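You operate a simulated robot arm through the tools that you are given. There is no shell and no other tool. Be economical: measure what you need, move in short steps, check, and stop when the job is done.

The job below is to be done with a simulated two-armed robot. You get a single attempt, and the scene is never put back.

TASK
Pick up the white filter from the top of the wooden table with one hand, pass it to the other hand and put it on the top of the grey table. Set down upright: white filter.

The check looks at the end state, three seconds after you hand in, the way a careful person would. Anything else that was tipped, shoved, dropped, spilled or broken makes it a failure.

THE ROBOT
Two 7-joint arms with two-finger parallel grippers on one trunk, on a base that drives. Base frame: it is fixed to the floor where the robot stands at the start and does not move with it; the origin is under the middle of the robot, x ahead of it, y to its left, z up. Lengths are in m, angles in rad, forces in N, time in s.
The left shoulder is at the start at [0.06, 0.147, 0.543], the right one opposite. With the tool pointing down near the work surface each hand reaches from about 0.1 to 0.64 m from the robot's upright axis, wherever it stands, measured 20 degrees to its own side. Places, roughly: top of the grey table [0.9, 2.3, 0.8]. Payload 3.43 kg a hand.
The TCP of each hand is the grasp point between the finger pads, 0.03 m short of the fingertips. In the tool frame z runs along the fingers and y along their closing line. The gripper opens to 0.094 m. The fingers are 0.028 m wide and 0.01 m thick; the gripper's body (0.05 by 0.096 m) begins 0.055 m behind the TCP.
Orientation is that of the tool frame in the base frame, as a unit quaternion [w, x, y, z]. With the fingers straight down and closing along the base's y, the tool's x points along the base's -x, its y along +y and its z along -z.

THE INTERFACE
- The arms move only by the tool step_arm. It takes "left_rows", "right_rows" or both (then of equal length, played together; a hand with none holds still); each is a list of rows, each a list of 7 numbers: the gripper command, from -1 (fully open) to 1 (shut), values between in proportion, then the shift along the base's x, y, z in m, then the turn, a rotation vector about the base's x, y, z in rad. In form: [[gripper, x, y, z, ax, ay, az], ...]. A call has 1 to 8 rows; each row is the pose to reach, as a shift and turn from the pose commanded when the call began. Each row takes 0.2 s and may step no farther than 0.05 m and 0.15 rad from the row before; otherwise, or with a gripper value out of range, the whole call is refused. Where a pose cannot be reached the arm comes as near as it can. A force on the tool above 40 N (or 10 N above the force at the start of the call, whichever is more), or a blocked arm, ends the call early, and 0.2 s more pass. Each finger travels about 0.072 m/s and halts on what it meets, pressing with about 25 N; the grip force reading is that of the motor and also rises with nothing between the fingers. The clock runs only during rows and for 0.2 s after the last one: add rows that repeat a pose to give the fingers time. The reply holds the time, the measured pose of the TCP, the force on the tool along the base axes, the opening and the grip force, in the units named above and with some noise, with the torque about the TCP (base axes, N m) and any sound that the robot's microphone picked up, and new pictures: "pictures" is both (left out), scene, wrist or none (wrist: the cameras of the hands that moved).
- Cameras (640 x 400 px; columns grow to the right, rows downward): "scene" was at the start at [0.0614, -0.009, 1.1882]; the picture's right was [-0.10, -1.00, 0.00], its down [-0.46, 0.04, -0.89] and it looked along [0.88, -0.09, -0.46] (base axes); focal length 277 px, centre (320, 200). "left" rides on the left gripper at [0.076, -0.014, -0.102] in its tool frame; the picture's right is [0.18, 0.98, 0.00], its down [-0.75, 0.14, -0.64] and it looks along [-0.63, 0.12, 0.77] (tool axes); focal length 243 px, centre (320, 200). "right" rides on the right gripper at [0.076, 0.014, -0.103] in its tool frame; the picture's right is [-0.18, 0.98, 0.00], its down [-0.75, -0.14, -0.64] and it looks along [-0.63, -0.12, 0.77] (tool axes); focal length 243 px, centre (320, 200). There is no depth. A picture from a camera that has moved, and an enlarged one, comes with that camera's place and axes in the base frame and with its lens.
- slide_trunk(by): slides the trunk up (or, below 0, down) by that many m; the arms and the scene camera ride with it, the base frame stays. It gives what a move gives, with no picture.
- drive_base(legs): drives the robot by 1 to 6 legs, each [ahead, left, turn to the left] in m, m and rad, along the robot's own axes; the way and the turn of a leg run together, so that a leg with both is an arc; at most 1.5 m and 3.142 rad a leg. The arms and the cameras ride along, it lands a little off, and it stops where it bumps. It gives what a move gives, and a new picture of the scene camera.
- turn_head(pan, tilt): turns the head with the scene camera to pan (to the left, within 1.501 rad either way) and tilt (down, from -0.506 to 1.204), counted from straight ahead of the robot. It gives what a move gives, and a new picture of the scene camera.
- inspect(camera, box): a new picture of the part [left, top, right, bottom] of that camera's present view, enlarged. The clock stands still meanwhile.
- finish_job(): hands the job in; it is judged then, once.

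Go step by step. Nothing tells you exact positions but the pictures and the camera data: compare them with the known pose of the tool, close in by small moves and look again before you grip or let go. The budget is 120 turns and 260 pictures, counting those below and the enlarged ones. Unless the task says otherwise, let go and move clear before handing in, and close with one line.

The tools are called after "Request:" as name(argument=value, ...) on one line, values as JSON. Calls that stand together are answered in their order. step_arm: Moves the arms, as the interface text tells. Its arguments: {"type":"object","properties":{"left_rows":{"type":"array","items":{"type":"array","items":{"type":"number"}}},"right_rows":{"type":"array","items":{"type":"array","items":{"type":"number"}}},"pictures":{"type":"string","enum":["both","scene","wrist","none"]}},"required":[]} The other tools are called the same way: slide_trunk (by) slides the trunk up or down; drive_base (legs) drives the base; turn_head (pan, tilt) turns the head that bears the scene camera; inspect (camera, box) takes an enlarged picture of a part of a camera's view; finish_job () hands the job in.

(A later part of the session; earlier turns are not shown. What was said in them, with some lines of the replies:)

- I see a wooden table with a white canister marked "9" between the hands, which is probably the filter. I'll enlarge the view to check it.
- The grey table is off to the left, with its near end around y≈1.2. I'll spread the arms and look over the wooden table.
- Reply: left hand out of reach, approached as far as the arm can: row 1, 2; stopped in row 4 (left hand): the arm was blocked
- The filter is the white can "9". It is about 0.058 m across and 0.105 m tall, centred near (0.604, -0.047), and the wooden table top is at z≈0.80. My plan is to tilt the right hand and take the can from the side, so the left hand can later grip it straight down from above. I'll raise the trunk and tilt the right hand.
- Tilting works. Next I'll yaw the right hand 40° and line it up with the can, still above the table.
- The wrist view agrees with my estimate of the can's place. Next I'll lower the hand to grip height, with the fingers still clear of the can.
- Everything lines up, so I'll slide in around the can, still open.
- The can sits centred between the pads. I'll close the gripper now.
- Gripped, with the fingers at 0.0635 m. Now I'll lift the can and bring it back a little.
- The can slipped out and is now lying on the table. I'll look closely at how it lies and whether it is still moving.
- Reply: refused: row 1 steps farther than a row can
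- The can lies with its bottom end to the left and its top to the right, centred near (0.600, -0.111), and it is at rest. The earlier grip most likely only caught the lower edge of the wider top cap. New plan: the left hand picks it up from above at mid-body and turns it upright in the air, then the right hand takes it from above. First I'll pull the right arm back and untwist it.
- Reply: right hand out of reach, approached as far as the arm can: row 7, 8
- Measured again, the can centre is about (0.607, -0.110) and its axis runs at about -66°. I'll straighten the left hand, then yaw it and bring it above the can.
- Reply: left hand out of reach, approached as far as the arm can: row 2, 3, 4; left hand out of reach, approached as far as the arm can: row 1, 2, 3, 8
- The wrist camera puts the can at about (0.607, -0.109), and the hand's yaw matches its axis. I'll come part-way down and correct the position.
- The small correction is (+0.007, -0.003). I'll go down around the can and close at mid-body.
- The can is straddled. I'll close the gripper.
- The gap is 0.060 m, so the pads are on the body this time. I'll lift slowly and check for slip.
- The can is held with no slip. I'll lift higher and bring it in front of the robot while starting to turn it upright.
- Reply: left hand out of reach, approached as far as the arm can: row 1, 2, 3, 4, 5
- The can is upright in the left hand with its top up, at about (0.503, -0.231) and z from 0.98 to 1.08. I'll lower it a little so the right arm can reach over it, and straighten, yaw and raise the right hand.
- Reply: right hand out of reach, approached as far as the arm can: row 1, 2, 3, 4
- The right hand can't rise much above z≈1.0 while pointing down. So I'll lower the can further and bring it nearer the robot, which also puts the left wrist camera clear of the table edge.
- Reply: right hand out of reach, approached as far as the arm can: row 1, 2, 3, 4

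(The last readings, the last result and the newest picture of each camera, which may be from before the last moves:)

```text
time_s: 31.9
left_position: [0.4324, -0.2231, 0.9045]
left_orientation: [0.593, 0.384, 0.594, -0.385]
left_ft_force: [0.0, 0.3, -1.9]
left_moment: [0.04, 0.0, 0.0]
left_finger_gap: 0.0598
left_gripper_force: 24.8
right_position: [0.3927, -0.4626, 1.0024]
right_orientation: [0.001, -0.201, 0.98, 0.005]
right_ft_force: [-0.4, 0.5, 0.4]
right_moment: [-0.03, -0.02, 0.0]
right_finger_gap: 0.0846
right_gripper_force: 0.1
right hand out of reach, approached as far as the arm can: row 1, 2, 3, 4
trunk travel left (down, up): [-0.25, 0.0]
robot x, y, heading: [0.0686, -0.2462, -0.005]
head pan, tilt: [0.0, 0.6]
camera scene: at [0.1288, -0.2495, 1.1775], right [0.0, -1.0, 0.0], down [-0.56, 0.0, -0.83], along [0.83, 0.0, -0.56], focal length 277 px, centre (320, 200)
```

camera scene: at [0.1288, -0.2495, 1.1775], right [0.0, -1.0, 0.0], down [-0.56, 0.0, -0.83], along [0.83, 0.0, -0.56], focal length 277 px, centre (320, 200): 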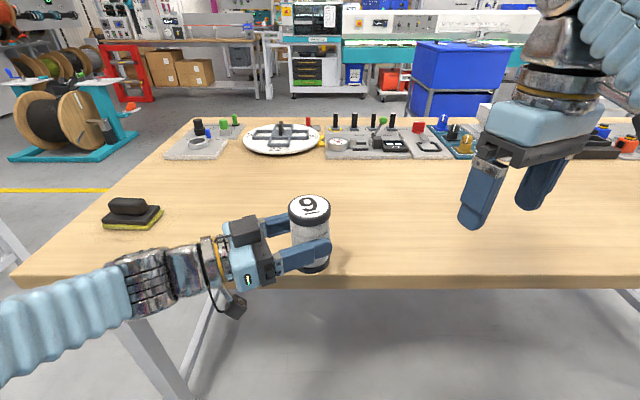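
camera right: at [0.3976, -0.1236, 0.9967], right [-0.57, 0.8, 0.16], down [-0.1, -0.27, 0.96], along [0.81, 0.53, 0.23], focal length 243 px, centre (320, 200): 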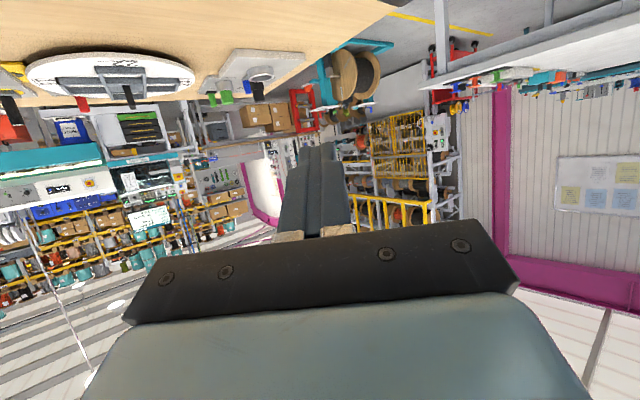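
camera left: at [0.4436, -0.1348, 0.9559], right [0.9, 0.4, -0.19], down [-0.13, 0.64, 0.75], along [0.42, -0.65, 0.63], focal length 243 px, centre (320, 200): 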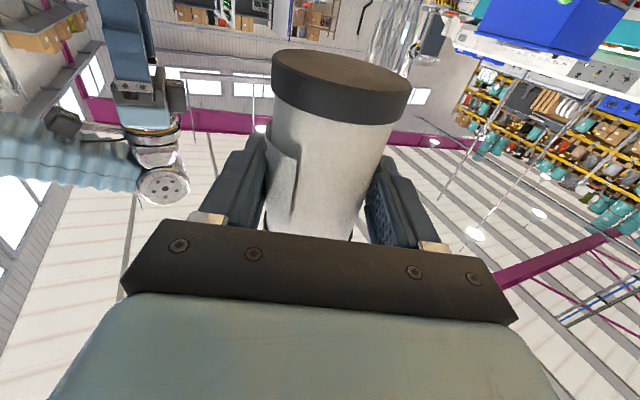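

The can needs more clearance under the right fingers, so I'll lower the left hand another 0.035 m. It is off the table edge, so that is free space. Then I'll look closely.

Request:
step_arm(left_rows=[[1, 0, 0, -0.018, 0, 0, 0], [1, 0, 0, -0.035, 0, 0, 0]], pictures="none")

Request:
inspect(camera="scene", box=[200, 180, 360, 280])

```text
time_s: 32.5
left_position: [0.4329, -0.2233, 0.872]
left_orientation: [0.593, 0.384, 0.594, -0.384]
left_ft_force: [-0.6, -0.8, -1.2]
left_moment: [0.0, -0.01, 0.04]
left_finger_gap: 0.0601
left_gripper_force: 24.8
right_position: [0.393, -0.4628, 1.0016]
right_orientation: [0.001, -0.199, 0.98, 0.004]
right_ft_force: [-1.3, 0.0, -0.3]
right_moment: [-0.03, -0.02, 0.01]
right_finger_gap: 0.0844
right_gripper_force: 0.2
trunk travel left (down, up): [-0.25, 0.0]
robot x, y, heading: [0.0699, -0.2466, 0.004]
head pan, tilt: [0.0, 0.6]
```

```text
4.00 times, centred on (280, 230) of scene
camera zoom: at [0.1287, -0.2497, 1.1775], right [0.0, -1.0, 0.0], down [-0.56, 0.0, -0.83], along [0.83, 0.0, -0.56], focal length 1107 px, centre (480, 80)
```

zoom: 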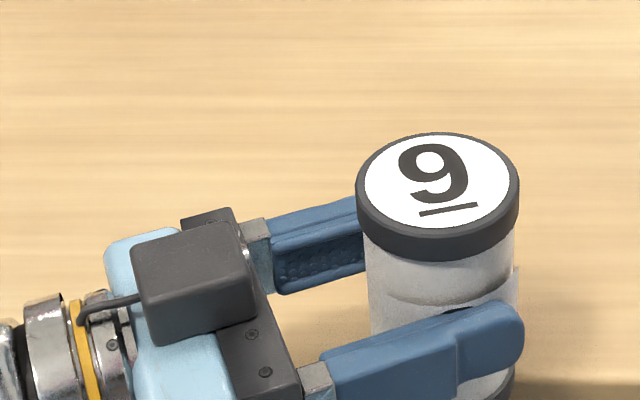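

The can top is at about (0.438, -0.234) and z≈0.922. I'll bring the right hand over it at the present height.

Request:
step_arm(right_rows=[[-0.8, 0.01, 0.045, 0, 0, 0, 0], [-0.8, 0.02, 0.09, 0, 0, 0, 0], [-0.8, 0.03, 0.135, 0, 0, 0, 0], [-0.8, 0.04, 0.18, 0, 0, 0, 0.01], [-0.8, 0.045, 0.205, 0, 0, 0, 0.015], [-0.8, 0.045, 0.228, 0, 0, 0, 0.015]], pictures="both")

```text
time_s: 33.9
left_position: [0.4338, -0.2225, 0.8715]
left_orientation: [0.593, 0.385, 0.593, -0.385]
left_ft_force: [0.2, -0.7, -2.3]
left_moment: [0.01, -0.02, -0.02]
left_finger_gap: 0.0598
left_gripper_force: 25.2
right_position: [0.435, -0.2381, 0.9882]
right_orientation: [0.001, -0.206, 0.979, 0.005]
right_ft_force: [0.3, 0.5, -0.1]
right_moment: [-0.02, 0.02, -0.03]
right_finger_gap: 0.0847
right_gripper_force: 0.0
right hand out of reach, approached as far as the arm can: row 4, 5, 6
trunk travel left (down, up): [-0.25, 0.0]
robot x, y, heading: [0.0656, -0.2501, 0.001]
head pan, tilt: [0.0, 0.6]
camera scene: at [0.1291, -0.2494, 1.1774], right [0.0, -1.0, 0.0], down [-0.57, 0.0, -0.82], along [0.82, 0.0, -0.57], focal length 277 px, centre (320, 200)
camera right: at [0.3585, -0.2558, 1.0923], right [-0.23, 0.97, 0.01], down [0.75, 0.17, 0.64], along [0.63, 0.16, -0.76], focal length 243 px, centre (320, 200)
```

scene: 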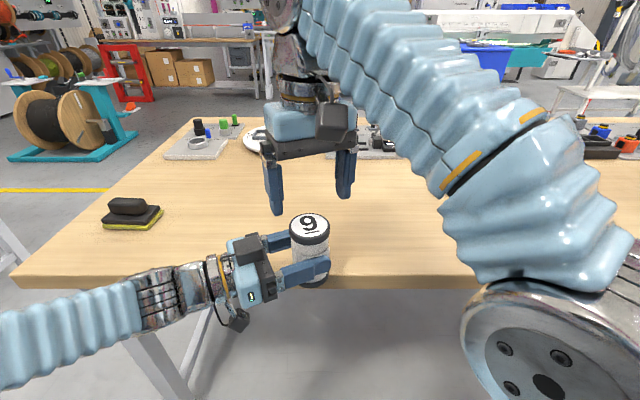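
right: 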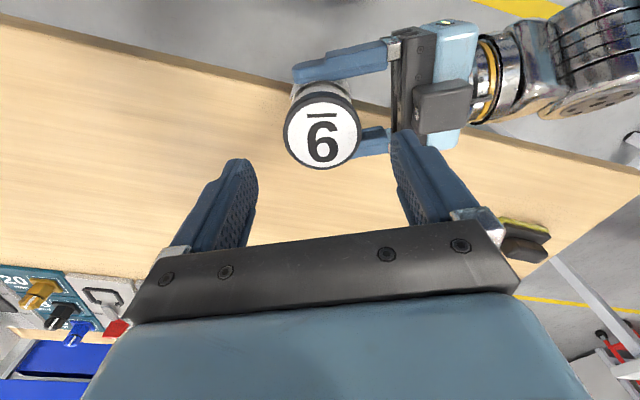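

The wrist view puts the can top at (0.435, -0.234), almost directly under the hand. I'll descend in stages.

Request:
step_arm(right_rows=[[-0.8, 0, 0.001, -0.03, 0, 0, 0], [-0.8, 0, 0.002, -0.05, 0, 0, 0]], pictures="wrist")

Request:
inspect(camera="scene", box=[200, 140, 400, 280])

```text
time_s: 34.5
left_position: [0.4338, -0.2221, 0.8717]
left_orientation: [0.593, 0.384, 0.594, -0.385]
left_ft_force: [0.5, 0.1, -2.0]
left_moment: [0.02, 0.03, 0.04]
left_finger_gap: 0.0599
left_gripper_force: 25.4
right_position: [0.4335, -0.2375, 0.9404]
right_orientation: [0.002, -0.207, 0.978, 0.004]
right_ft_force: [-0.6, -0.2, -0.3]
right_moment: [-0.02, 0.0, 0.0]
right_finger_gap: 0.0845
right_gripper_force: 0.1
trunk travel left (down, up): [-0.25, 0.0]
robot x, y, heading: [0.0657, -0.2509, 0.001]
head pan, tilt: [0.0, 0.6]
camera right: at [0.3567, -0.2548, 1.0438], right [-0.23, 0.97, 0.01], down [0.75, 0.17, 0.64], along [0.62, 0.15, -0.77], focal length 243 px, centre (320, 200)
```

right: 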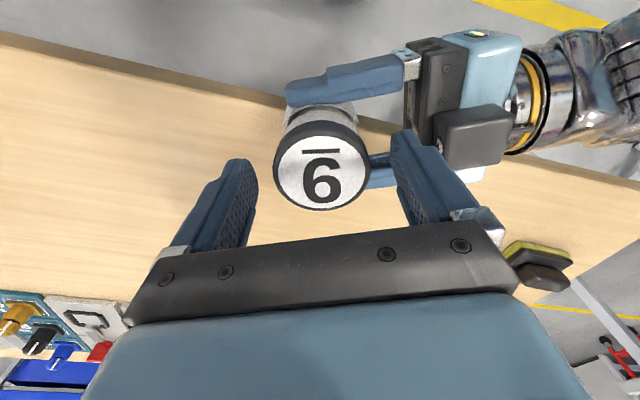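

```text
2.86 times, centred on (300, 210) of scene
camera zoom: at [0.1288, -0.2497, 1.1775], right [0.0, -1.0, 0.0], down [-0.57, 0.0, -0.82], along [0.82, 0.0, -0.57], focal length 791 px, centre (377, 171)
```

zoom: 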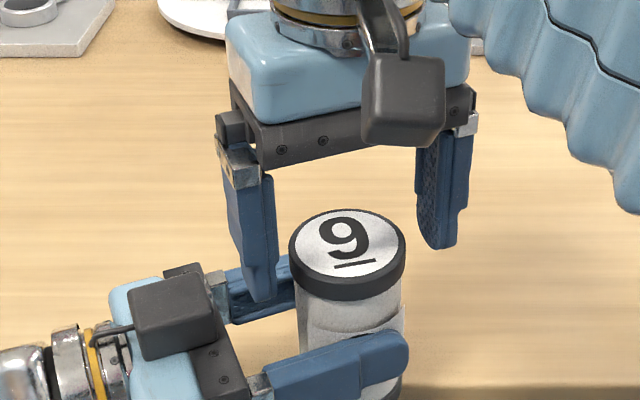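

The can axis reads (0.434, -0.2345) against a TCP of (0.4335, -0.2375). I'll shift 3 mm and go down to z≈0.906.

Request:
step_arm(right_rows=[[-0.8, 0, 0.003, -0.012, 0, 0, 0], [-0.8, 0, 0.003, -0.024, 0, 0, 0], [-0.8, 0, 0.003, -0.035, 0, 0, 0]], pictures="wrist")

Request:
inspect(camera="scene", box=[200, 140, 400, 280])

```text
time_s: 35.3
left_position: [0.434, -0.2223, 0.8725]
left_orientation: [0.593, 0.385, 0.593, -0.385]
left_ft_force: [0.0, -0.3, -0.1]
left_moment: [0.0, 0.04, 0.02]
left_finger_gap: 0.0598
left_gripper_force: 24.9
right_position: [0.4344, -0.2338, 0.9057]
right_orientation: [-0.001, -0.206, 0.979, 0.004]
right_ft_force: [0.2, 0.2, -0.6]
right_moment: [-0.03, -0.01, -0.03]
right_finger_gap: 0.0845
right_gripper_force: 0.1
trunk travel left (down, up): [-0.25, 0.0]
robot x, y, heading: [0.0721, -0.2508, -0.002]
head pan, tilt: [0.0, 0.6]
camera right: at [0.3569, -0.2519, 1.0089], right [-0.23, 0.97, 0.01], down [0.75, 0.17, 0.64], along [0.62, 0.15, -0.77], focal length 243 px, centre (320, 200)
```

right: 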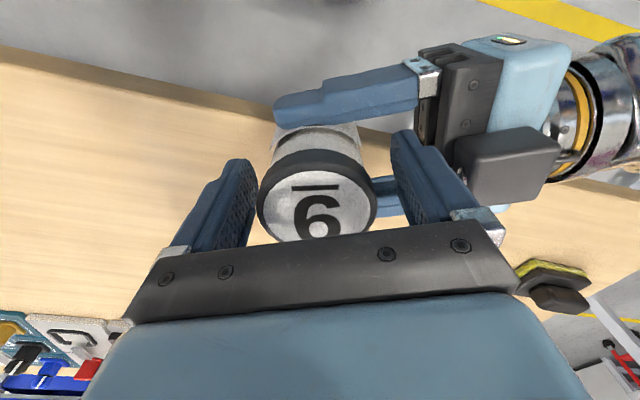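

```text
2.86 times, centred on (300, 210) of scene
camera zoom: at [0.1288, -0.2497, 1.1775], right [0.0, -1.0, 0.0], down [-0.57, 0.0, -0.82], along [0.82, 0.0, -0.57], focal length 791 px, centre (377, 171)
```

zoom: 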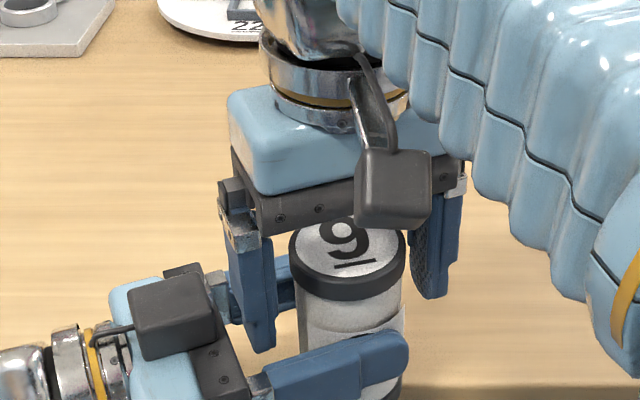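

The right fingers straddle the cap and clear the left hand. I'll close the right gripper while the left still holds.

Request:
step_arm(right_rows=[[-0.4, 0, -0.001, 0, 0, 0, 0], [0, 0, -0.001, 0, 0, 0, 0], [0.5, 0, -0.001, 0, 0, 0, 0], [1, 0, -0.001, 0, 0, 0, 0], [1, 0, -0.001, 0, 0, 0, 0]], pictures="wrist")

Request:
inspect(camera="scene", box=[200, 140, 400, 280])

```text
time_s: 36.5
left_position: [0.4326, -0.2222, 0.8708]
left_orientation: [0.593, 0.384, 0.594, -0.385]
left_ft_force: [-20.3, 24.3, 0.5]
left_moment: [-0.62, -0.43, -0.05]
left_finger_gap: 0.0599
left_gripper_force: 25.9
right_position: [0.4343, -0.2353, 0.9067]
right_orientation: [0.001, -0.205, 0.979, 0.004]
right_ft_force: [18.4, -23.7, 0.4]
right_moment: [-0.18, -0.24, -0.16]
right_finger_gap: 0.0623
right_gripper_force: 25.3
trunk travel left (down, up): [-0.25, 0.0]
robot x, y, heading: [0.0697, -0.2472, 0.001]
head pan, tilt: [0.0, 0.6]
camera right: at [0.3572, -0.253, 1.0091], right [-0.23, 0.97, 0.01], down [0.75, 0.17, 0.64], along [0.63, 0.15, -0.77], focal length 243 px, centre (320, 200)
```

right: 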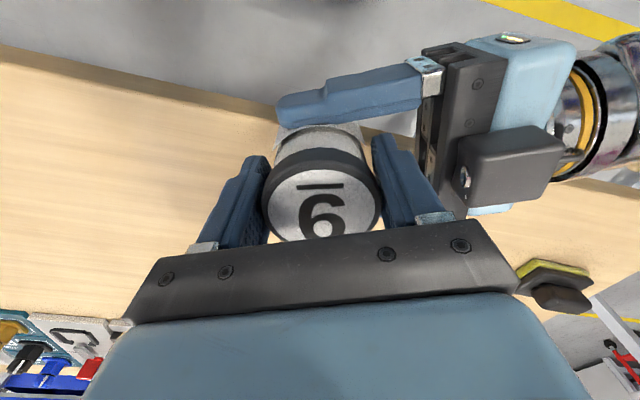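

```text
2.86 times, centred on (300, 210) of scene
camera zoom: at [0.1288, -0.2497, 1.1775], right [0.0, -1.0, 0.0], down [-0.57, 0.0, -0.82], along [0.82, 0.0, -0.57], focal length 791 px, centre (377, 171)
```

zoom: 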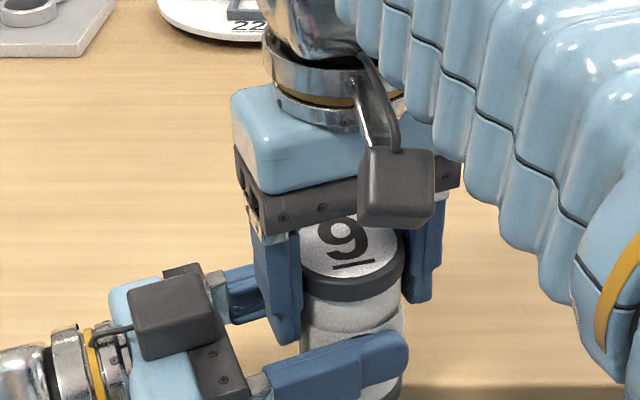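

The hands are pushing against each other with about 30 N, so the right hand is a little off centre. I'll ease it about 1.5 mm along the closing line to balance the grip.

Request:
step_arm(right_rows=[[1, 0.0006, -0.0014, 0, 0, 0, 0], [1, 0.0006, -0.0014, 0, 0, 0, 0]], pictures="none")

```text
time_s: 37.1
left_position: [0.4334, -0.2223, 0.8711]
left_orientation: [0.592, 0.385, 0.594, -0.385]
left_ft_force: [-14.3, 14.0, -7.4]
left_moment: [0.01, -0.25, -0.04]
left_finger_gap: 0.0599
left_gripper_force: 24.9
right_position: [0.4334, -0.2368, 0.9063]
right_orientation: [0.001, -0.207, 0.978, 0.005]
right_ft_force: [14.6, -15.1, 5.6]
right_moment: [-0.42, -0.25, -0.08]
right_finger_gap: 0.062
right_gripper_force: 25.2
trunk travel left (down, up): [-0.25, 0.0]
robot x, y, heading: [0.0704, -0.2495, 0.001]
head pan, tilt: [0.0, 0.6]
```

Halved. I'll give a little more in the same direction, with slightly more x.

Request:
step_arm(right_rows=[[1, 0.0012, -0.0012, 0, 0, 0, 0], [1, 0.0012, -0.0012, 0, 0, 0, 0]], pictures="none")

```text
time_s: 37.7
left_position: [0.4348, -0.2229, 0.872]
left_orientation: [0.592, 0.385, 0.595, -0.385]
left_ft_force: [-0.7, -0.8, -13.5]
left_moment: [0.36, 0.09, 0.05]
left_finger_gap: 0.06
left_gripper_force: 25.0
right_position: [0.4336, -0.236, 0.9059]
right_orientation: [0.001, -0.209, 0.978, 0.006]
right_ft_force: [0.4, 2.8, 13.4]
right_moment: [-0.1, -0.07, -0.04]
right_finger_gap: 0.0624
right_gripper_force: 24.5
trunk travel left (down, up): [-0.25, 0.0]
robot x, y, heading: [0.0695, -0.2479, -0.0]
head pan, tilt: [0.0, 0.6]
```

The sideways load is gone, with 13 N vertical left over. I'll raise the right hand by 1 mm to relax it.

Request:
step_arm(right_rows=[[1, 0, 0, 0.001, 0, 0, 0], [1, 0, 0, 0.001, 0, 0, 0]], pictures="wrist")

Request:
inspect(camera="scene", box=[200, 140, 400, 280])

```text
time_s: 38.3
left_position: [0.4329, -0.2228, 0.8724]
left_orientation: [0.593, 0.384, 0.594, -0.385]
left_ft_force: [3.7, -6.9, -7.1]
left_moment: [0.14, 0.1, -0.04]
left_finger_gap: 0.0599
left_gripper_force: 25.2
right_position: [0.4344, -0.2358, 0.9064]
right_orientation: [0.001, -0.208, 0.978, 0.005]
right_ft_force: [-4.6, 6.8, 6.1]
right_moment: [0.21, 0.07, 0.08]
right_finger_gap: 0.0617
right_gripper_force: 25.0
trunk travel left (down, up): [-0.25, 0.0]
robot x, y, heading: [0.0717, -0.2479, -0.001]
head pan, tilt: [0.0, 0.6]
camera right: at [0.3584, -0.2547, 1.009], right [-0.23, 0.97, 0.01], down [0.75, 0.17, 0.64], along [0.62, 0.16, -0.77], focal length 243 px, centre (320, 200)
```

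right: 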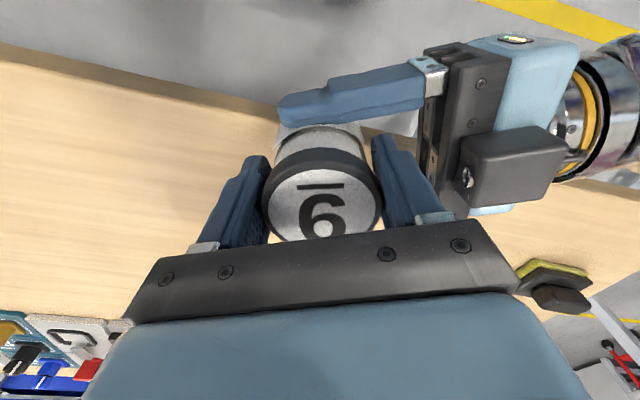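

```text
2.86 times, centred on (300, 210) of scene
camera zoom: at [0.1288, -0.2497, 1.1775], right [0.0, -1.0, 0.0], down [-0.57, 0.0, -0.82], along [0.82, 0.0, -0.57], focal length 791 px, centre (377, 171)
```

zoom: 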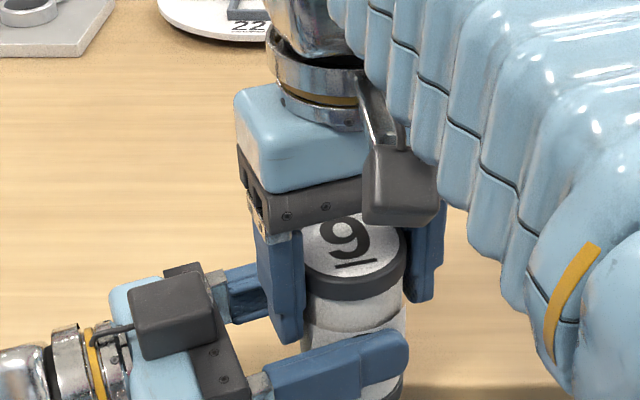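

Both hands hold firmly and little load is left between them. I'll open the left gripper gradually.

Request:
step_arm(left_rows=[[-0.45, 0, 0, 0, 0, 0, 0], [-0.6, 0, 0, 0, 0, 0, 0], [-0.8, 0, 0, 0, 0, 0, 0]], pictures="wrist")

Request:
inspect(camera="scene", box=[200, 140, 400, 280])

Request:
inspect(camera="right", box=[180, 80, 500, 280])

```text
time_s: 39.1
left_position: [0.434, -0.2225, 0.8721]
left_orientation: [0.593, 0.384, 0.594, -0.385]
left_ft_force: [0.9, 0.1, 0.3]
left_moment: [0.02, 0.01, -0.02]
left_finger_gap: 0.0848
left_gripper_force: 0.1
right_position: [0.4353, -0.2387, 0.9045]
right_orientation: [0.0, -0.208, 0.978, 0.004]
right_ft_force: [0.0, 0.7, -0.8]
right_moment: [0.0, 0.03, -0.01]
right_finger_gap: 0.0621
right_gripper_force: 25.1
trunk travel left (down, up): [-0.25, 0.0]
robot x, y, heading: [0.0692, -0.2502, 0.0]
head pan, tilt: [0.0, 0.6]
camera left: at [0.3788, -0.1347, 0.7967], right [0.9, 0.4, -0.19], down [-0.13, 0.64, 0.75], along [0.42, -0.65, 0.63], focal length 243 px, centre (320, 200)
```

left: 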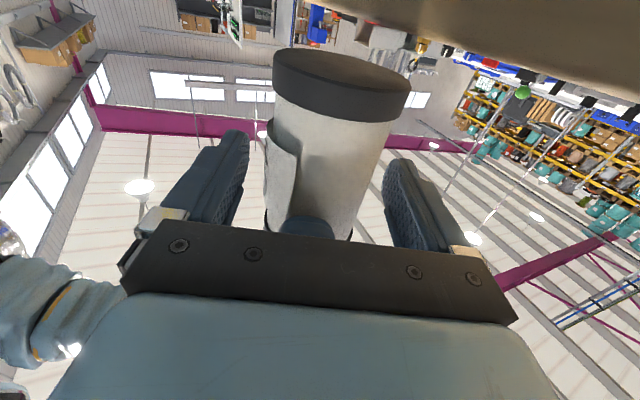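

```text
2.86 times, centred on (300, 210) of scene
camera zoom: at [0.1288, -0.2497, 1.1775], right [0.0, -1.0, 0.0], down [-0.57, 0.0, -0.82], along [0.82, 0.0, -0.57], focal length 791 px, centre (377, 171)
```

zoom: 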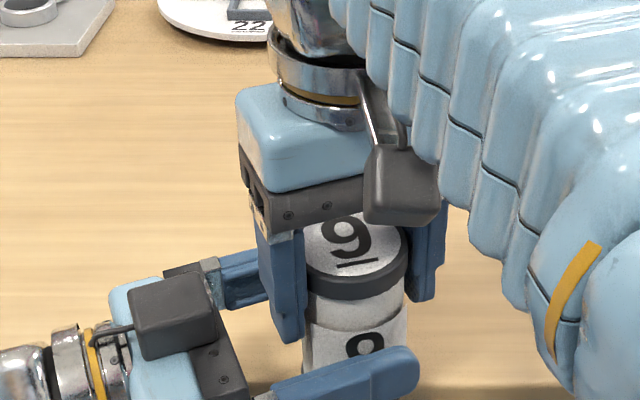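

```text
2.00 times, centred on (340, 180) of right
camera zoom: at [0.3588, -0.2552, 1.009], right [-0.23, 0.97, 0.01], down [0.75, 0.17, 0.64], along [0.62, 0.15, -0.77], focal length 485 px, centre (280, 240)
```

zoom: 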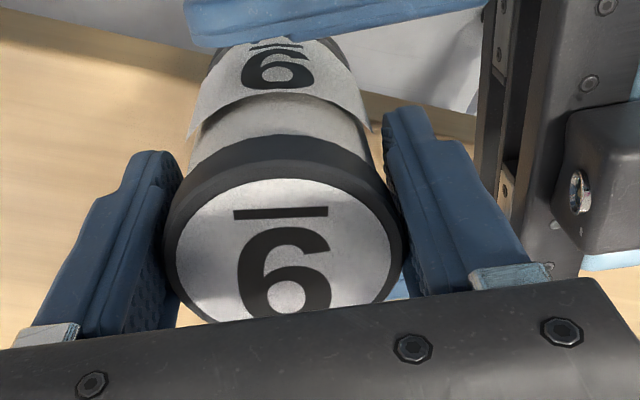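

The right hand holds the filter alone, and it is upright. I'll back the left hand straight away along its finger direction.

Request:
step_arm(left_rows=[[-1, -0.008, 0.018, 0, 0, 0, 0], [-1, -0.02, 0.046, 0, 0, 0, 0], [-1, -0.034, 0.078, 0, 0, 0, 0], [-1, -0.05, 0.11, 0, 0, 0, 0], [-1, -0.05, 0.15, 0.01, 0, 0, 0], [-1, -0.05, 0.18, 0.03, 0, 0, 0]], pictures="scene")

```text
time_s: 40.5
left_position: [0.3818, -0.0411, 0.9014]
left_orientation: [0.593, 0.385, 0.593, -0.385]
left_ft_force: [0.2, -0.2, 0.0]
left_moment: [0.02, -0.03, 0.01]
left_finger_gap: 0.0939
left_gripper_force: 0.0
right_position: [0.4358, -0.238, 0.9068]
right_orientation: [-0.001, -0.207, 0.978, 0.005]
right_ft_force: [0.3, -0.4, -1.1]
right_moment: [0.0, 0.0, -0.01]
right_finger_gap: 0.0615
right_gripper_force: 25.0
trunk travel left (down, up): [-0.25, 0.0]
robot x, y, heading: [0.0685, -0.2495, 0.002]
head pan, tilt: [0.0, 0.6]
camera scene: at [0.1288, -0.2497, 1.1775], right [0.0, -1.0, 0.0], down [-0.57, 0.0, -0.82], along [0.82, 0.0, -0.57], focal length 277 px, centre (320, 200)
```

scene: 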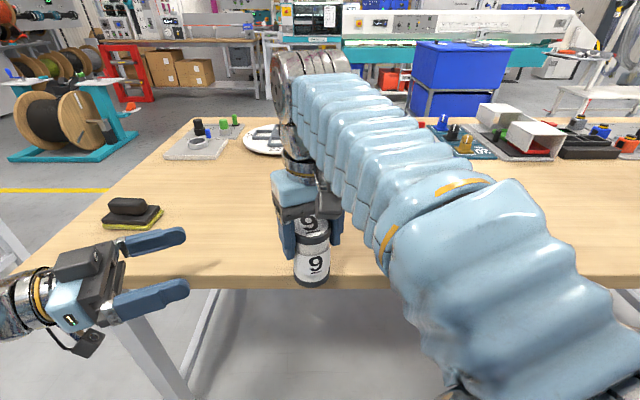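

Handover is done. The grey table's long edge is also at x≈0.45, so the robot can just move sideways to the left to reach it. I'll lift and pull in the right hand, move the left hand in, and look left first.

Request:
step_arm(right_rows=[[1, 0, -0.01, 0.03, 0, 0, 0], [1, -0.02, -0.03, 0.06, 0, 0, 0], [1, -0.05, -0.05, 0.07, 0, 0, 0], [1, -0.08, -0.07, 0.07, 0, 0, 0]], left_rows=[[-1, -0.02, 0.01, 0.02, 0, 0, 0], [-1, -0.04, 0.02, 0.04, 0, 0, 0], [-1, -0.05, 0.02, 0.06, 0, 0, 0], [-1, -0.05, 0.02, 0.08, 0, 0, 0]], pictures="none")

Request:
turn_head(pan=1.3, tilt=0.45)

```text
time_s: 41.5
left_position: [0.3341, -0.0215, 0.9793]
left_orientation: [0.593, 0.385, 0.593, -0.385]
left_ft_force: [0.0, 0.6, 0.1]
left_moment: [-0.01, -0.02, -0.01]
left_finger_gap: 0.0938
left_gripper_force: 0.1
right_position: [0.3558, -0.3066, 0.9755]
right_orientation: [0.0, -0.207, 0.978, 0.004]
right_ft_force: [0.4, 0.3, -1.0]
right_moment: [-0.01, 0.06, -0.04]
right_finger_gap: 0.0618
right_gripper_force: 24.7
trunk travel left (down, up): [-0.25, 0.0]
robot x, y, heading: [0.0717, -0.2486, -0.005]
head pan, tilt: [0.0, 0.6]
```

```text
time_s: 43.0
left_position: [0.3344, -0.022, 0.9794]
left_orientation: [0.593, 0.385, 0.594, -0.385]
left_ft_force: [1.0, -0.3, 1.0]
left_moment: [0.03, -0.01, 0.01]
left_finger_gap: 0.0942
left_gripper_force: 0.1
right_position: [0.3556, -0.3053, 0.976]
right_orientation: [0.0, -0.207, 0.978, 0.005]
right_ft_force: [0.7, -0.3, -1.9]
right_moment: [0.02, 0.04, -0.02]
right_finger_gap: 0.0617
right_gripper_force: 24.9
trunk travel left (down, up): [-0.25, 0.0]
robot x, y, heading: [0.0708, -0.2517, -0.002]
head pan, tilt: [1.3, 0.45]
camera scene: at [0.065, -0.1611, 1.191], right [0.96, -0.27, 0.0], down [-0.12, -0.42, -0.9], along [0.24, 0.87, -0.44], focal length 277 px, centre (320, 200)
```

scene: 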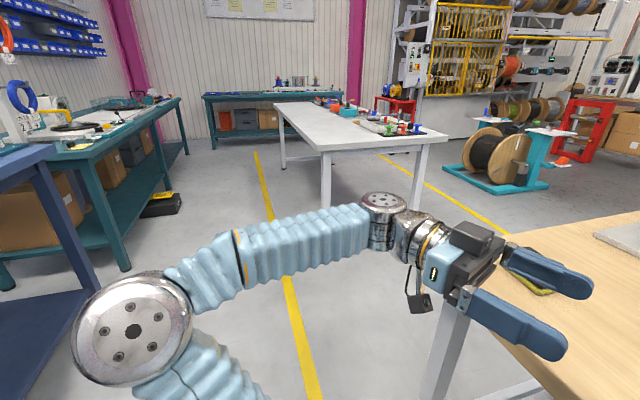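

The corridor is clear, the grey table's near-side edge is at x≈0.455, and the left part of its top is empty for y≈1.3–2.5. I'll back off 4 cm and move sideways to about y=1.7.

Request:
drive_base(legs=[[-0.04, 0, 0], [0, 1.0, 0]])

```text
time_s: 48.8
left_position: [0.2884, 1.0104, 0.9792]
left_orientation: [0.594, 0.381, 0.596, -0.382]
left_ft_force: [-0.3, -0.1, 0.0]
left_moment: [0.03, 0.02, 0.01]
left_finger_gap: 0.0943
left_gripper_force: 0.1
right_position: [0.3115, 0.7278, 0.9747]
right_orientation: [0.0, -0.211, 0.977, 0.005]
right_ft_force: [-0.1, -0.1, -1.5]
right_moment: [0.01, 0.01, 0.02]
right_finger_gap: 0.0614
right_gripper_force: 25.2
trunk travel left (down, up): [-0.25, 0.0]
robot x, y, heading: [0.027, 0.7828, 0.007]
head pan, tilt: [1.3, 0.45]
camera scene: at [0.0209, 0.8688, 1.191], right [0.97, -0.26, 0.0], down [-0.11, -0.42, -0.9], along [0.23, 0.87, -0.44], focal length 277 px, centre (320, 200)
```

scene: 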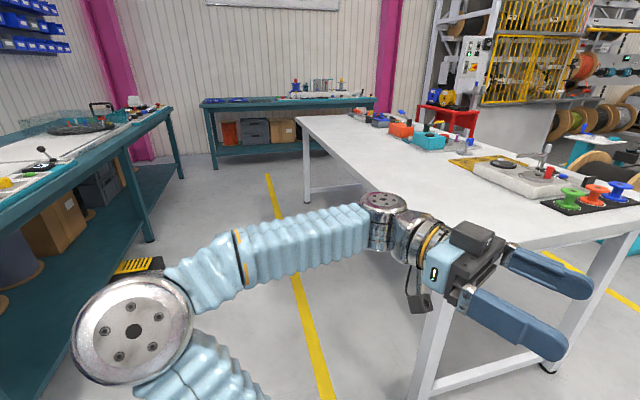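

All clear. I'll continue another 0.95 m left and then look ahead.

Request:
drive_base(legs=[[0, 0.95, -0.005]])

Request:
turn_head(pan=0, tilt=0.6)

```text
time_s: 53.7
left_position: [0.2815, 1.9485, 0.9779]
left_orientation: [0.595, 0.382, 0.595, -0.382]
left_ft_force: [-0.2, 0.4, 0.7]
left_moment: [0.01, 0.0, 0.03]
left_finger_gap: 0.0941
left_gripper_force: 0.1
right_position: [0.3039, 1.6642, 0.9752]
right_orientation: [0.0, -0.21, 0.978, 0.004]
right_ft_force: [-0.5, -0.3, -0.5]
right_moment: [-0.01, 0.01, -0.02]
right_finger_gap: 0.0613
right_gripper_force: 25.0
trunk travel left (down, up): [-0.25, 0.0]
robot x, y, heading: [0.0194, 1.719, 0.009]
head pan, tilt: [1.3, 0.45]
camera scene: at [0.0136, 1.8073, 1.191], right [0.97, -0.26, 0.0], down [-0.11, -0.42, -0.9], along [0.23, 0.87, -0.44], focal length 277 px, centre (320, 200)
```

scene: 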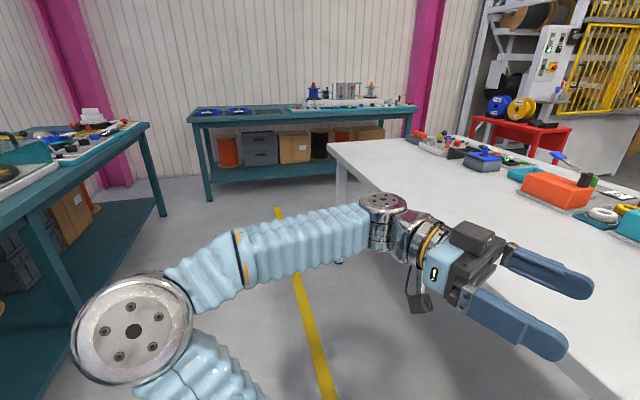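

```text
time_s: 55.1
left_position: [0.2817, 1.9484, 0.9794]
left_orientation: [0.595, 0.382, 0.595, -0.383]
left_ft_force: [0.0, -0.5, 0.2]
left_moment: [-0.01, 0.04, -0.04]
left_finger_gap: 0.0943
left_gripper_force: 0.1
right_position: [0.304, 1.6645, 0.9758]
right_orientation: [0.0, -0.211, 0.978, 0.004]
right_ft_force: [0.7, -0.5, -1.0]
right_moment: [0.02, 0.01, -0.01]
right_finger_gap: 0.0613
right_gripper_force: 25.4
trunk travel left (down, up): [-0.25, 0.0]
robot x, y, heading: [0.0161, 1.717, 0.009]
head pan, tilt: [0.0, 0.6]
camera scene: at [0.078, 1.7193, 1.1775], right [0.01, -1.0, 0.0], down [-0.56, 0.0, -0.83], along [0.83, 0.01, -0.56], focal length 277 px, centre (320, 200)
```

scene: 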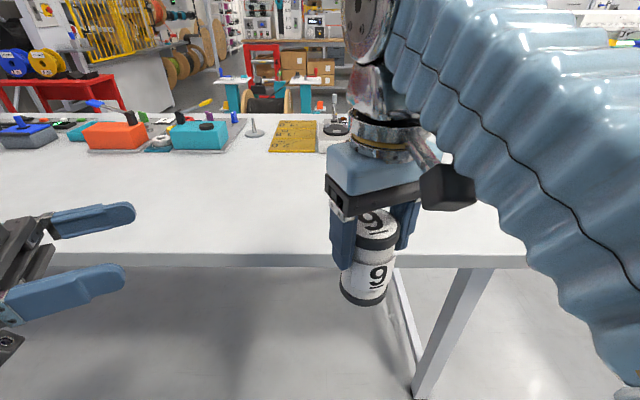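

The table ahead is clear, with its edge at x≈0.452. I'll check how the filter sits in the hand and drive 5 cm closer.

Request:
drive_base(legs=[[0.05, 0, -0.009]])

Request:
inspect(camera="scene", box=[300, 170, 480, 310])

```text
time_s: 56.1
left_position: [0.3344, 1.9465, 0.9808]
left_orientation: [0.592, 0.385, 0.594, -0.385]
left_ft_force: [-0.3, 1.0, -0.2]
left_moment: [-0.01, -0.03, 0.01]
left_finger_gap: 0.0938
left_gripper_force: 0.1
right_position: [0.3537, 1.662, 0.9757]
right_orientation: [0.0, -0.206, 0.978, 0.005]
right_ft_force: [0.4, -0.2, -2.2]
right_moment: [-0.03, -0.02, 0.0]
right_finger_gap: 0.0614
right_gripper_force: 25.1
trunk travel left (down, up): [-0.25, 0.0]
robot x, y, heading: [0.0753, 1.7207, 0.001]
head pan, tilt: [0.0, 0.6]
camera scene: at [0.1277, 1.7188, 1.1775], right [0.0, -1.0, 0.0], down [-0.56, 0.0, -0.83], along [0.83, 0.0, -0.56], focal length 277 px, centre (320, 200)
```

scene: 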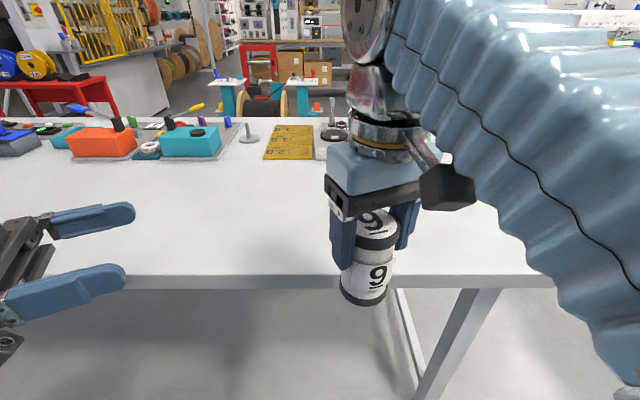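

```text
2.86 times, centred on (390, 240) of scene
camera zoom: at [0.1277, 1.7188, 1.1775], right [0.0, -1.0, 0.0], down [-0.56, 0.0, -0.83], along [0.83, 0.0, -0.56], focal length 791 px, centre (120, 86)
```

zoom: 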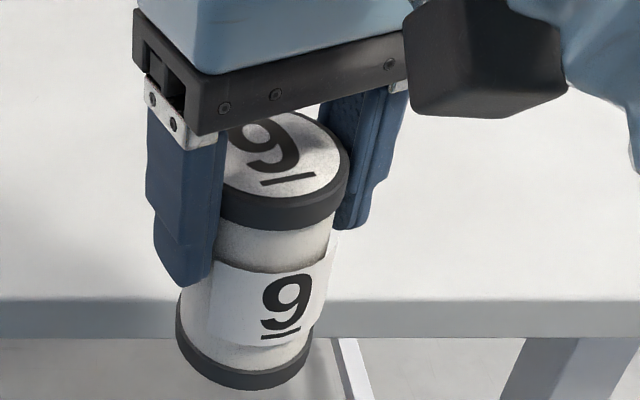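

The filter hangs essentially vertical. I'll move it over the clear area at (0.57, 1.66), still above the top.

Request:
step_arm(right_rows=[[1, 0.045, 0, -0.005, 0, 0, 0], [1, 0.09, 0, -0.01, 0, 0, 0], [1, 0.135, 0, -0.02, 0, 0, 0], [1, 0.175, 0, -0.03, 0, 0, 0], [1, 0.2, 0, -0.045, 0, 0, 0], [1, 0.216, 0, -0.055, 0, 0, 0]], pictures="both")

Request:
inspect(camera="scene", box=[270, 140, 430, 240])

```text
time_s: 57.5
left_position: [0.3338, 1.9457, 0.9799]
left_orientation: [0.592, 0.385, 0.594, -0.385]
left_ft_force: [-1.1, -0.3, 0.2]
left_moment: [0.0, -0.01, 0.02]
left_finger_gap: 0.0941
left_gripper_force: 0.1
right_position: [0.5699, 1.6625, 0.9191]
right_orientation: [0.0, -0.206, 0.978, 0.005]
right_ft_force: [0.9, -0.5, -2.5]
right_moment: [-0.01, 0.0, 0.0]
right_finger_gap: 0.061
right_gripper_force: 25.4
trunk travel left (down, up): [-0.25, 0.0]
robot x, y, heading: [0.0707, 1.7156, -0.002]
head pan, tilt: [0.0, 0.6]
camera scene: at [0.1279, 1.7188, 1.1775], right [0.0, -1.0, 0.0], down [-0.56, 0.0, -0.83], along [0.83, 0.0, -0.56], focal length 277 px, centre (320, 200)
camera right: at [0.494, 1.6434, 1.0229], right [-0.23, 0.97, 0.01], down [0.75, 0.17, 0.64], along [0.62, 0.15, -0.77], focal length 243 px, centre (320, 200)
```

scene: 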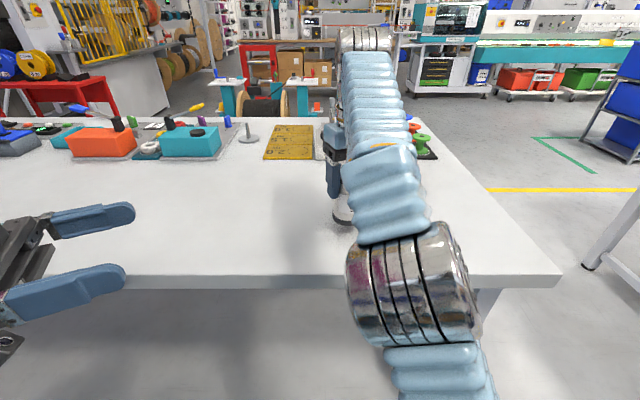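
right: 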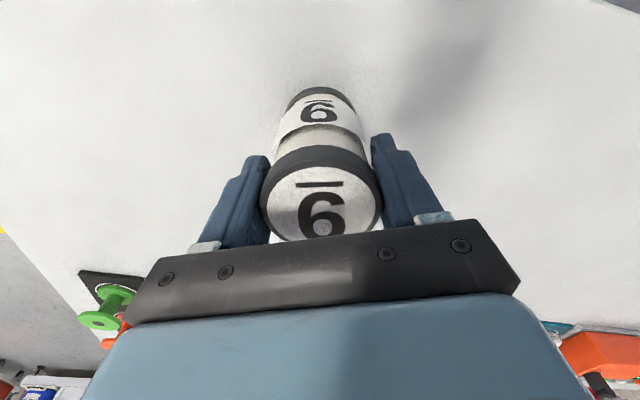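

```text
4.00 times, centred on (350, 190) of scene
camera zoom: at [0.1279, 1.7188, 1.1775], right [0.0, -1.0, 0.0], down [-0.56, 0.0, -0.83], along [0.83, 0.0, -0.56], focal length 1107 px, centre (200, 240)
```

zoom: 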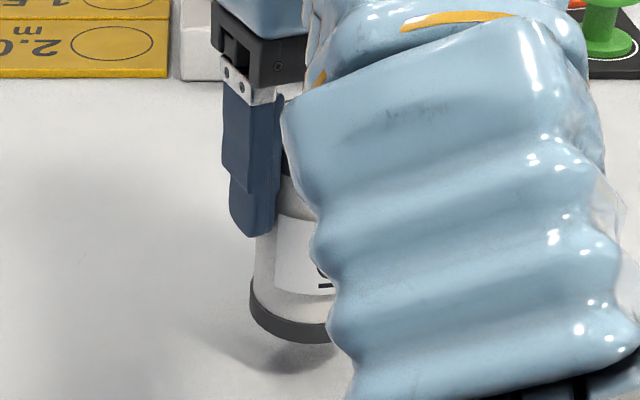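

The area below is clear. I expect contact near TCP z≈0.884, so I'll come down carefully.

Request:
step_arm(right_rows=[[1, 0, 0, -0.015, 0, 0, 0], [1, 0, 0, -0.025, 0, 0, 0], [1, 0, 0, -0.03, 0, 0, 0]], pictures="none")

Request:
inspect(camera="scene", box=[270, 140, 430, 240])

```text
time_s: 58.3
left_position: [0.3342, 1.9459, 0.98]
left_orientation: [0.592, 0.386, 0.593, -0.386]
left_ft_force: [-0.2, 0.2, 0.3]
left_moment: [-0.03, -0.02, 0.01]
left_finger_gap: 0.094
left_gripper_force: 0.2
right_position: [0.5708, 1.6618, 0.892]
right_orientation: [0.0, -0.206, 0.979, 0.005]
right_ft_force: [0.0, 0.7, -0.7]
right_moment: [0.0, 0.04, 0.0]
right_finger_gap: 0.0608
right_gripper_force: 25.4
trunk travel left (down, up): [-0.25, 0.0]
robot x, y, heading: [0.068, 1.7226, -0.0]
head pan, tilt: [0.0, 0.6]
```

```text
4.00 times, centred on (350, 190) of scene
camera zoom: at [0.128, 1.7189, 1.1775], right [0.0, -1.0, 0.0], down [-0.57, 0.0, -0.82], along [0.82, 0.0, -0.57], focal length 1107 px, centre (200, 240)
```

zoom: 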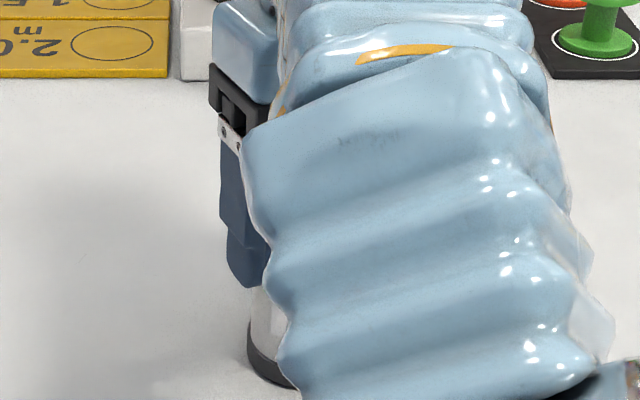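

Close to the surface now. I'll go on in 2 mm increments, watching the force.

Request:
step_arm(right_rows=[[1, 0, 0, -0.002, 0, 0, 0], [1, 0, 0, -0.004, 0, 0, 0]], pictures="none")

Request:
step_arm(right_rows=[[1, 0, 0, -0.0015, 0, 0, 0], [1, 0, 0, -0.003, 0, 0, 0]], pictures="wrist")

```text
time_s: 58.9
left_position: [0.3329, 1.9457, 0.9804]
left_orientation: [0.592, 0.386, 0.593, -0.386]
left_ft_force: [0.2, 0.1, 0.4]
left_moment: [0.02, -0.01, 0.0]
left_finger_gap: 0.0939
left_gripper_force: 0.0
right_position: [0.5708, 1.6628, 0.8891]
right_orientation: [0.003, -0.206, 0.979, 0.005]
right_ft_force: [6.3, 1.0, 20.5]
right_moment: [-0.19, -0.12, 0.05]
right_finger_gap: 0.0612
right_gripper_force: 24.9
trunk travel left (down, up): [-0.25, 0.0]
robot x, y, heading: [0.0672, 1.7175, -0.005]
head pan, tilt: [0.0, 0.6]
```

```text
time_s: 59.5
left_position: [0.3336, 1.9467, 0.98]
left_orientation: [0.593, 0.385, 0.593, -0.385]
left_ft_force: [0.4, 0.3, 0.9]
left_moment: [0.0, 0.0, -0.02]
left_finger_gap: 0.0939
left_gripper_force: 0.0
right_position: [0.5713, 1.6615, 0.884]
right_orientation: [0.001, -0.206, 0.979, 0.005]
right_ft_force: [5.5, 2.0, 22.7]
right_moment: [-0.05, -0.21, -0.02]
right_finger_gap: 0.0605
right_gripper_force: 24.9
trunk travel left (down, up): [-0.25, 0.0]
robot x, y, heading: [0.0667, 1.72, -0.001]
head pan, tilt: [0.0, 0.6]
camera right: at [0.4934, 1.6446, 0.9876], right [-0.23, 0.97, 0.01], down [0.75, 0.17, 0.64], along [0.63, 0.15, -0.77], focal length 243 px, centre (320, 200)
```

right: 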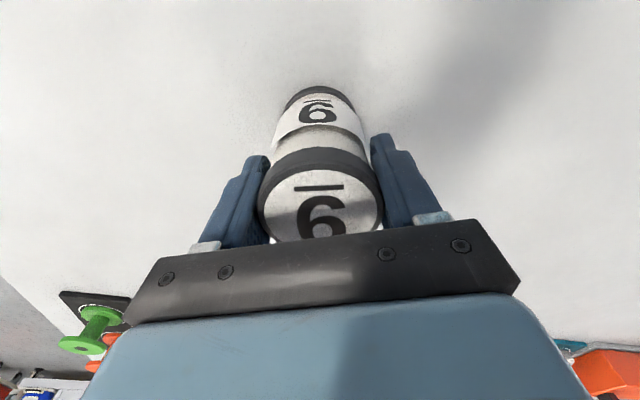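

The filter rests on the table with about 22 N of press. I'll ease up a little and then open slowly.

Request:
step_arm(right_rows=[[1, 0, 0, 0.001, 0, 0, 0], [1, 0, 0, 0.002, 0, 0, 0]], pictures="none")

```text
time_s: 60.1
left_position: [0.3336, 1.9471, 0.9803]
left_orientation: [0.592, 0.385, 0.594, -0.385]
left_ft_force: [-0.5, -0.1, -0.3]
left_moment: [0.0, -0.01, 0.01]
left_finger_gap: 0.0938
left_gripper_force: 0.0
right_position: [0.5705, 1.6633, 0.8858]
right_orientation: [-0.001, -0.206, 0.979, 0.004]
right_ft_force: [0.4, 0.7, 1.5]
right_moment: [0.05, -0.11, 0.03]
right_finger_gap: 0.0602
right_gripper_force: 25.0
trunk travel left (down, up): [-0.25, 0.0]
robot x, y, heading: [0.0717, 1.7144, -0.001]
head pan, tilt: [0.0, 0.6]
```

The press is about zero now, with the can still on the surface. I'll open in small steps.

Request:
step_arm(right_rows=[[-0.32, 0, 0, 0, 0, 0, 0], [-0.4, 0, 0, 0, 0, 0, 0], [-0.55, 0, 0, 0, 0, 0, 0], [-0.7, 0, 0, 0, 0, 0, 0], [-0.85, 0, 0, 0, 0, 0, 0]], pictures="wrist")

```text
time_s: 61.3
left_position: [0.3331, 1.946, 0.9806]
left_orientation: [0.592, 0.385, 0.594, -0.386]
left_ft_force: [-0.7, 0.9, 0.2]
left_moment: [-0.02, 0.0, 0.0]
left_finger_gap: 0.094
left_gripper_force: 0.2
right_position: [0.5707, 1.662, 0.8858]
right_orientation: [0.0, -0.206, 0.979, 0.005]
right_ft_force: [0.4, 0.2, 0.4]
right_moment: [0.01, -0.01, 0.0]
right_finger_gap: 0.0871
right_gripper_force: 0.0
trunk travel left (down, up): [-0.25, 0.0]
robot x, y, heading: [0.0695, 1.7179, -0.002]
head pan, tilt: [0.0, 0.6]
camera right: at [0.494, 1.6444, 0.9889], right [-0.23, 0.97, 0.01], down [0.75, 0.17, 0.64], along [0.62, 0.15, -0.77], focal length 243 px, centre (320, 200)
```

right: 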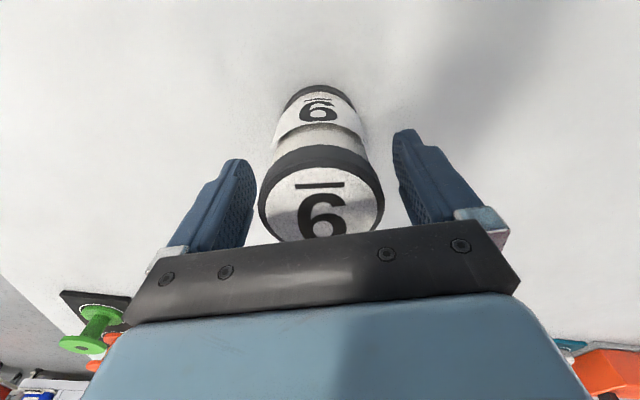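

Released, and the filter stands on its own. I'll rise straight up clear of it.

Request:
step_arm(right_rows=[[-1, 0, -0.002, 0.002, 0, 0, 0], [-1, 0, -0.002, 0.02, 0, 0, 0], [-1, 0, -0.002, 0.045, 0, 0, 0], [-1, 0, -0.002, 0.065, 0, 0, 0]], pictures="wrist")

```text
time_s: 62.3
left_position: [0.3335, 1.9464, 0.9797]
left_orientation: [0.592, 0.385, 0.593, -0.386]
left_ft_force: [-0.2, 0.9, -0.4]
left_moment: [-0.05, 0.01, -0.01]
left_finger_gap: 0.0939
left_gripper_force: 0.0
right_position: [0.5669, 1.6602, 0.9469]
right_orientation: [0.001, -0.205, 0.979, 0.004]
right_ft_force: [0.0, 0.7, 0.1]
right_moment: [-0.02, -0.01, 0.0]
right_finger_gap: 0.0942
right_gripper_force: 0.0
right hand out of reach, approached as far as the arm can: row 4
trunk travel left (down, up): [-0.25, 0.0]
robot x, y, heading: [0.0697, 1.718, 0.0]
head pan, tilt: [0.0, 0.6]
camera right: at [0.4898, 1.6419, 1.0491], right [-0.23, 0.97, 0.01], down [0.75, 0.17, 0.64], along [0.63, 0.15, -0.76], focal length 243 px, centre (320, 200)
```

right: 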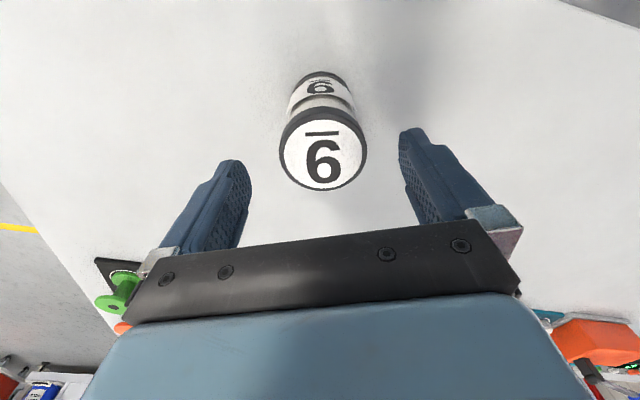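

The fingertips are above the can top. I'll pull the hand back toward the robot and check the result.

Request:
step_arm(right_rows=[[-1, -0.03, 0, 0.005, 0, 0, 0], [-1, -0.07, 0, 0.015, 0, 0, 0], [-1, -0.11, -0.01, 0.02, 0, 0, 0], [-1, -0.15, -0.03, 0.025, 0, 0, 0], [-1, -0.19, -0.06, 0.03, 0, 0, 0], [-1, -0.21, -0.1, 0.03, 0, 0, 0], [-1, -0.21, -0.14, 0.03, 0, 0, 0]], pictures="scene")

Request:
inspect(camera="scene", box=[270, 120, 430, 240])

```text
refused: row 5 steps farther than a row can; nothing moved
```

```text
3.33 times, centred on (350, 180) of scene
camera zoom: at [0.128, 1.7195, 1.1775], right [0.0, -1.0, 0.0], down [-0.57, 0.0, -0.82], along [0.82, 0.0, -0.57], focal length 923 px, centre (220, 267)
```

zoom: 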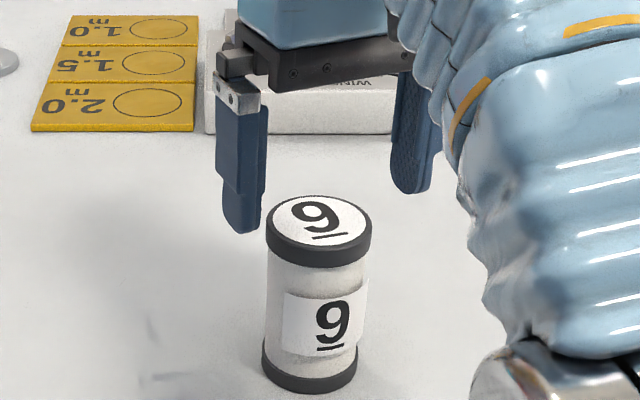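

The filter stands upright on the grey table. The last call was refused for one step being too large, so I'll repeat it with smaller steps.

Request:
step_arm(right_rows=[[-1, -0.03, 0, 0.005, 0, 0, 0], [-1, -0.07, 0, 0.015, 0, 0, 0], [-1, -0.11, -0.01, 0.02, 0, 0, 0], [-1, -0.15, -0.03, 0.025, 0, 0, 0], [-1, -0.18, -0.05, 0.03, 0, 0, 0], [-1, -0.2, -0.09, 0.03, 0, 0, 0], [-1, -0.2, -0.13, 0.03, 0, 0, 0]], pictures="scene")

```text
time_s: 63.9
left_position: [0.3329, 1.9453, 0.98]
left_orientation: [0.592, 0.385, 0.593, -0.386]
left_ft_force: [-0.3, 0.2, -0.2]
left_moment: [-0.01, -0.01, 0.01]
left_finger_gap: 0.094
left_gripper_force: 0.0
right_position: [0.3674, 1.5274, 0.974]
right_orientation: [-0.001, -0.206, 0.979, 0.004]
right_ft_force: [0.1, 0.4, 0.4]
right_moment: [-0.01, -0.01, 0.04]
right_finger_gap: 0.0941
right_gripper_force: 0.0
trunk travel left (down, up): [-0.25, 0.0]
robot x, y, heading: [0.0674, 1.7197, -0.001]
head pan, tilt: [0.0, 0.6]
camera scene: at [0.1278, 1.7191, 1.1775], right [0.0, -1.0, 0.0], down [-0.56, 0.0, -0.83], along [0.83, 0.0, -0.56], focal length 277 px, centre (320, 200)
```

scene: 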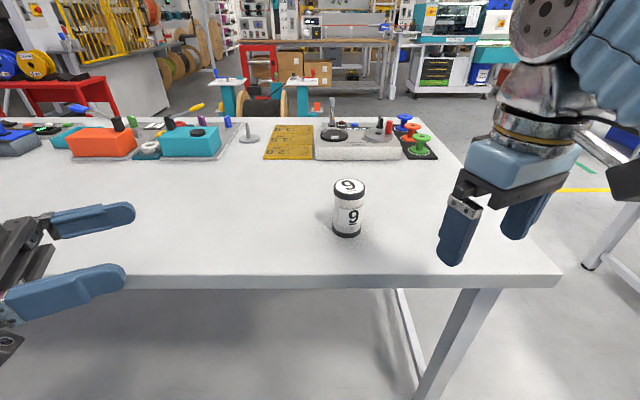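

The filter stands upright and free on the grey table, both hands are clear, and nothing else was disturbed.

Request:
finish_job()

```text
The job is handed in.
```

The white filter is standing upright on the grey table, passed from the left hand to the right on the way, and the job is handed in; on the first grip it slipped and tipped over on the wooden table before I picked it up again.
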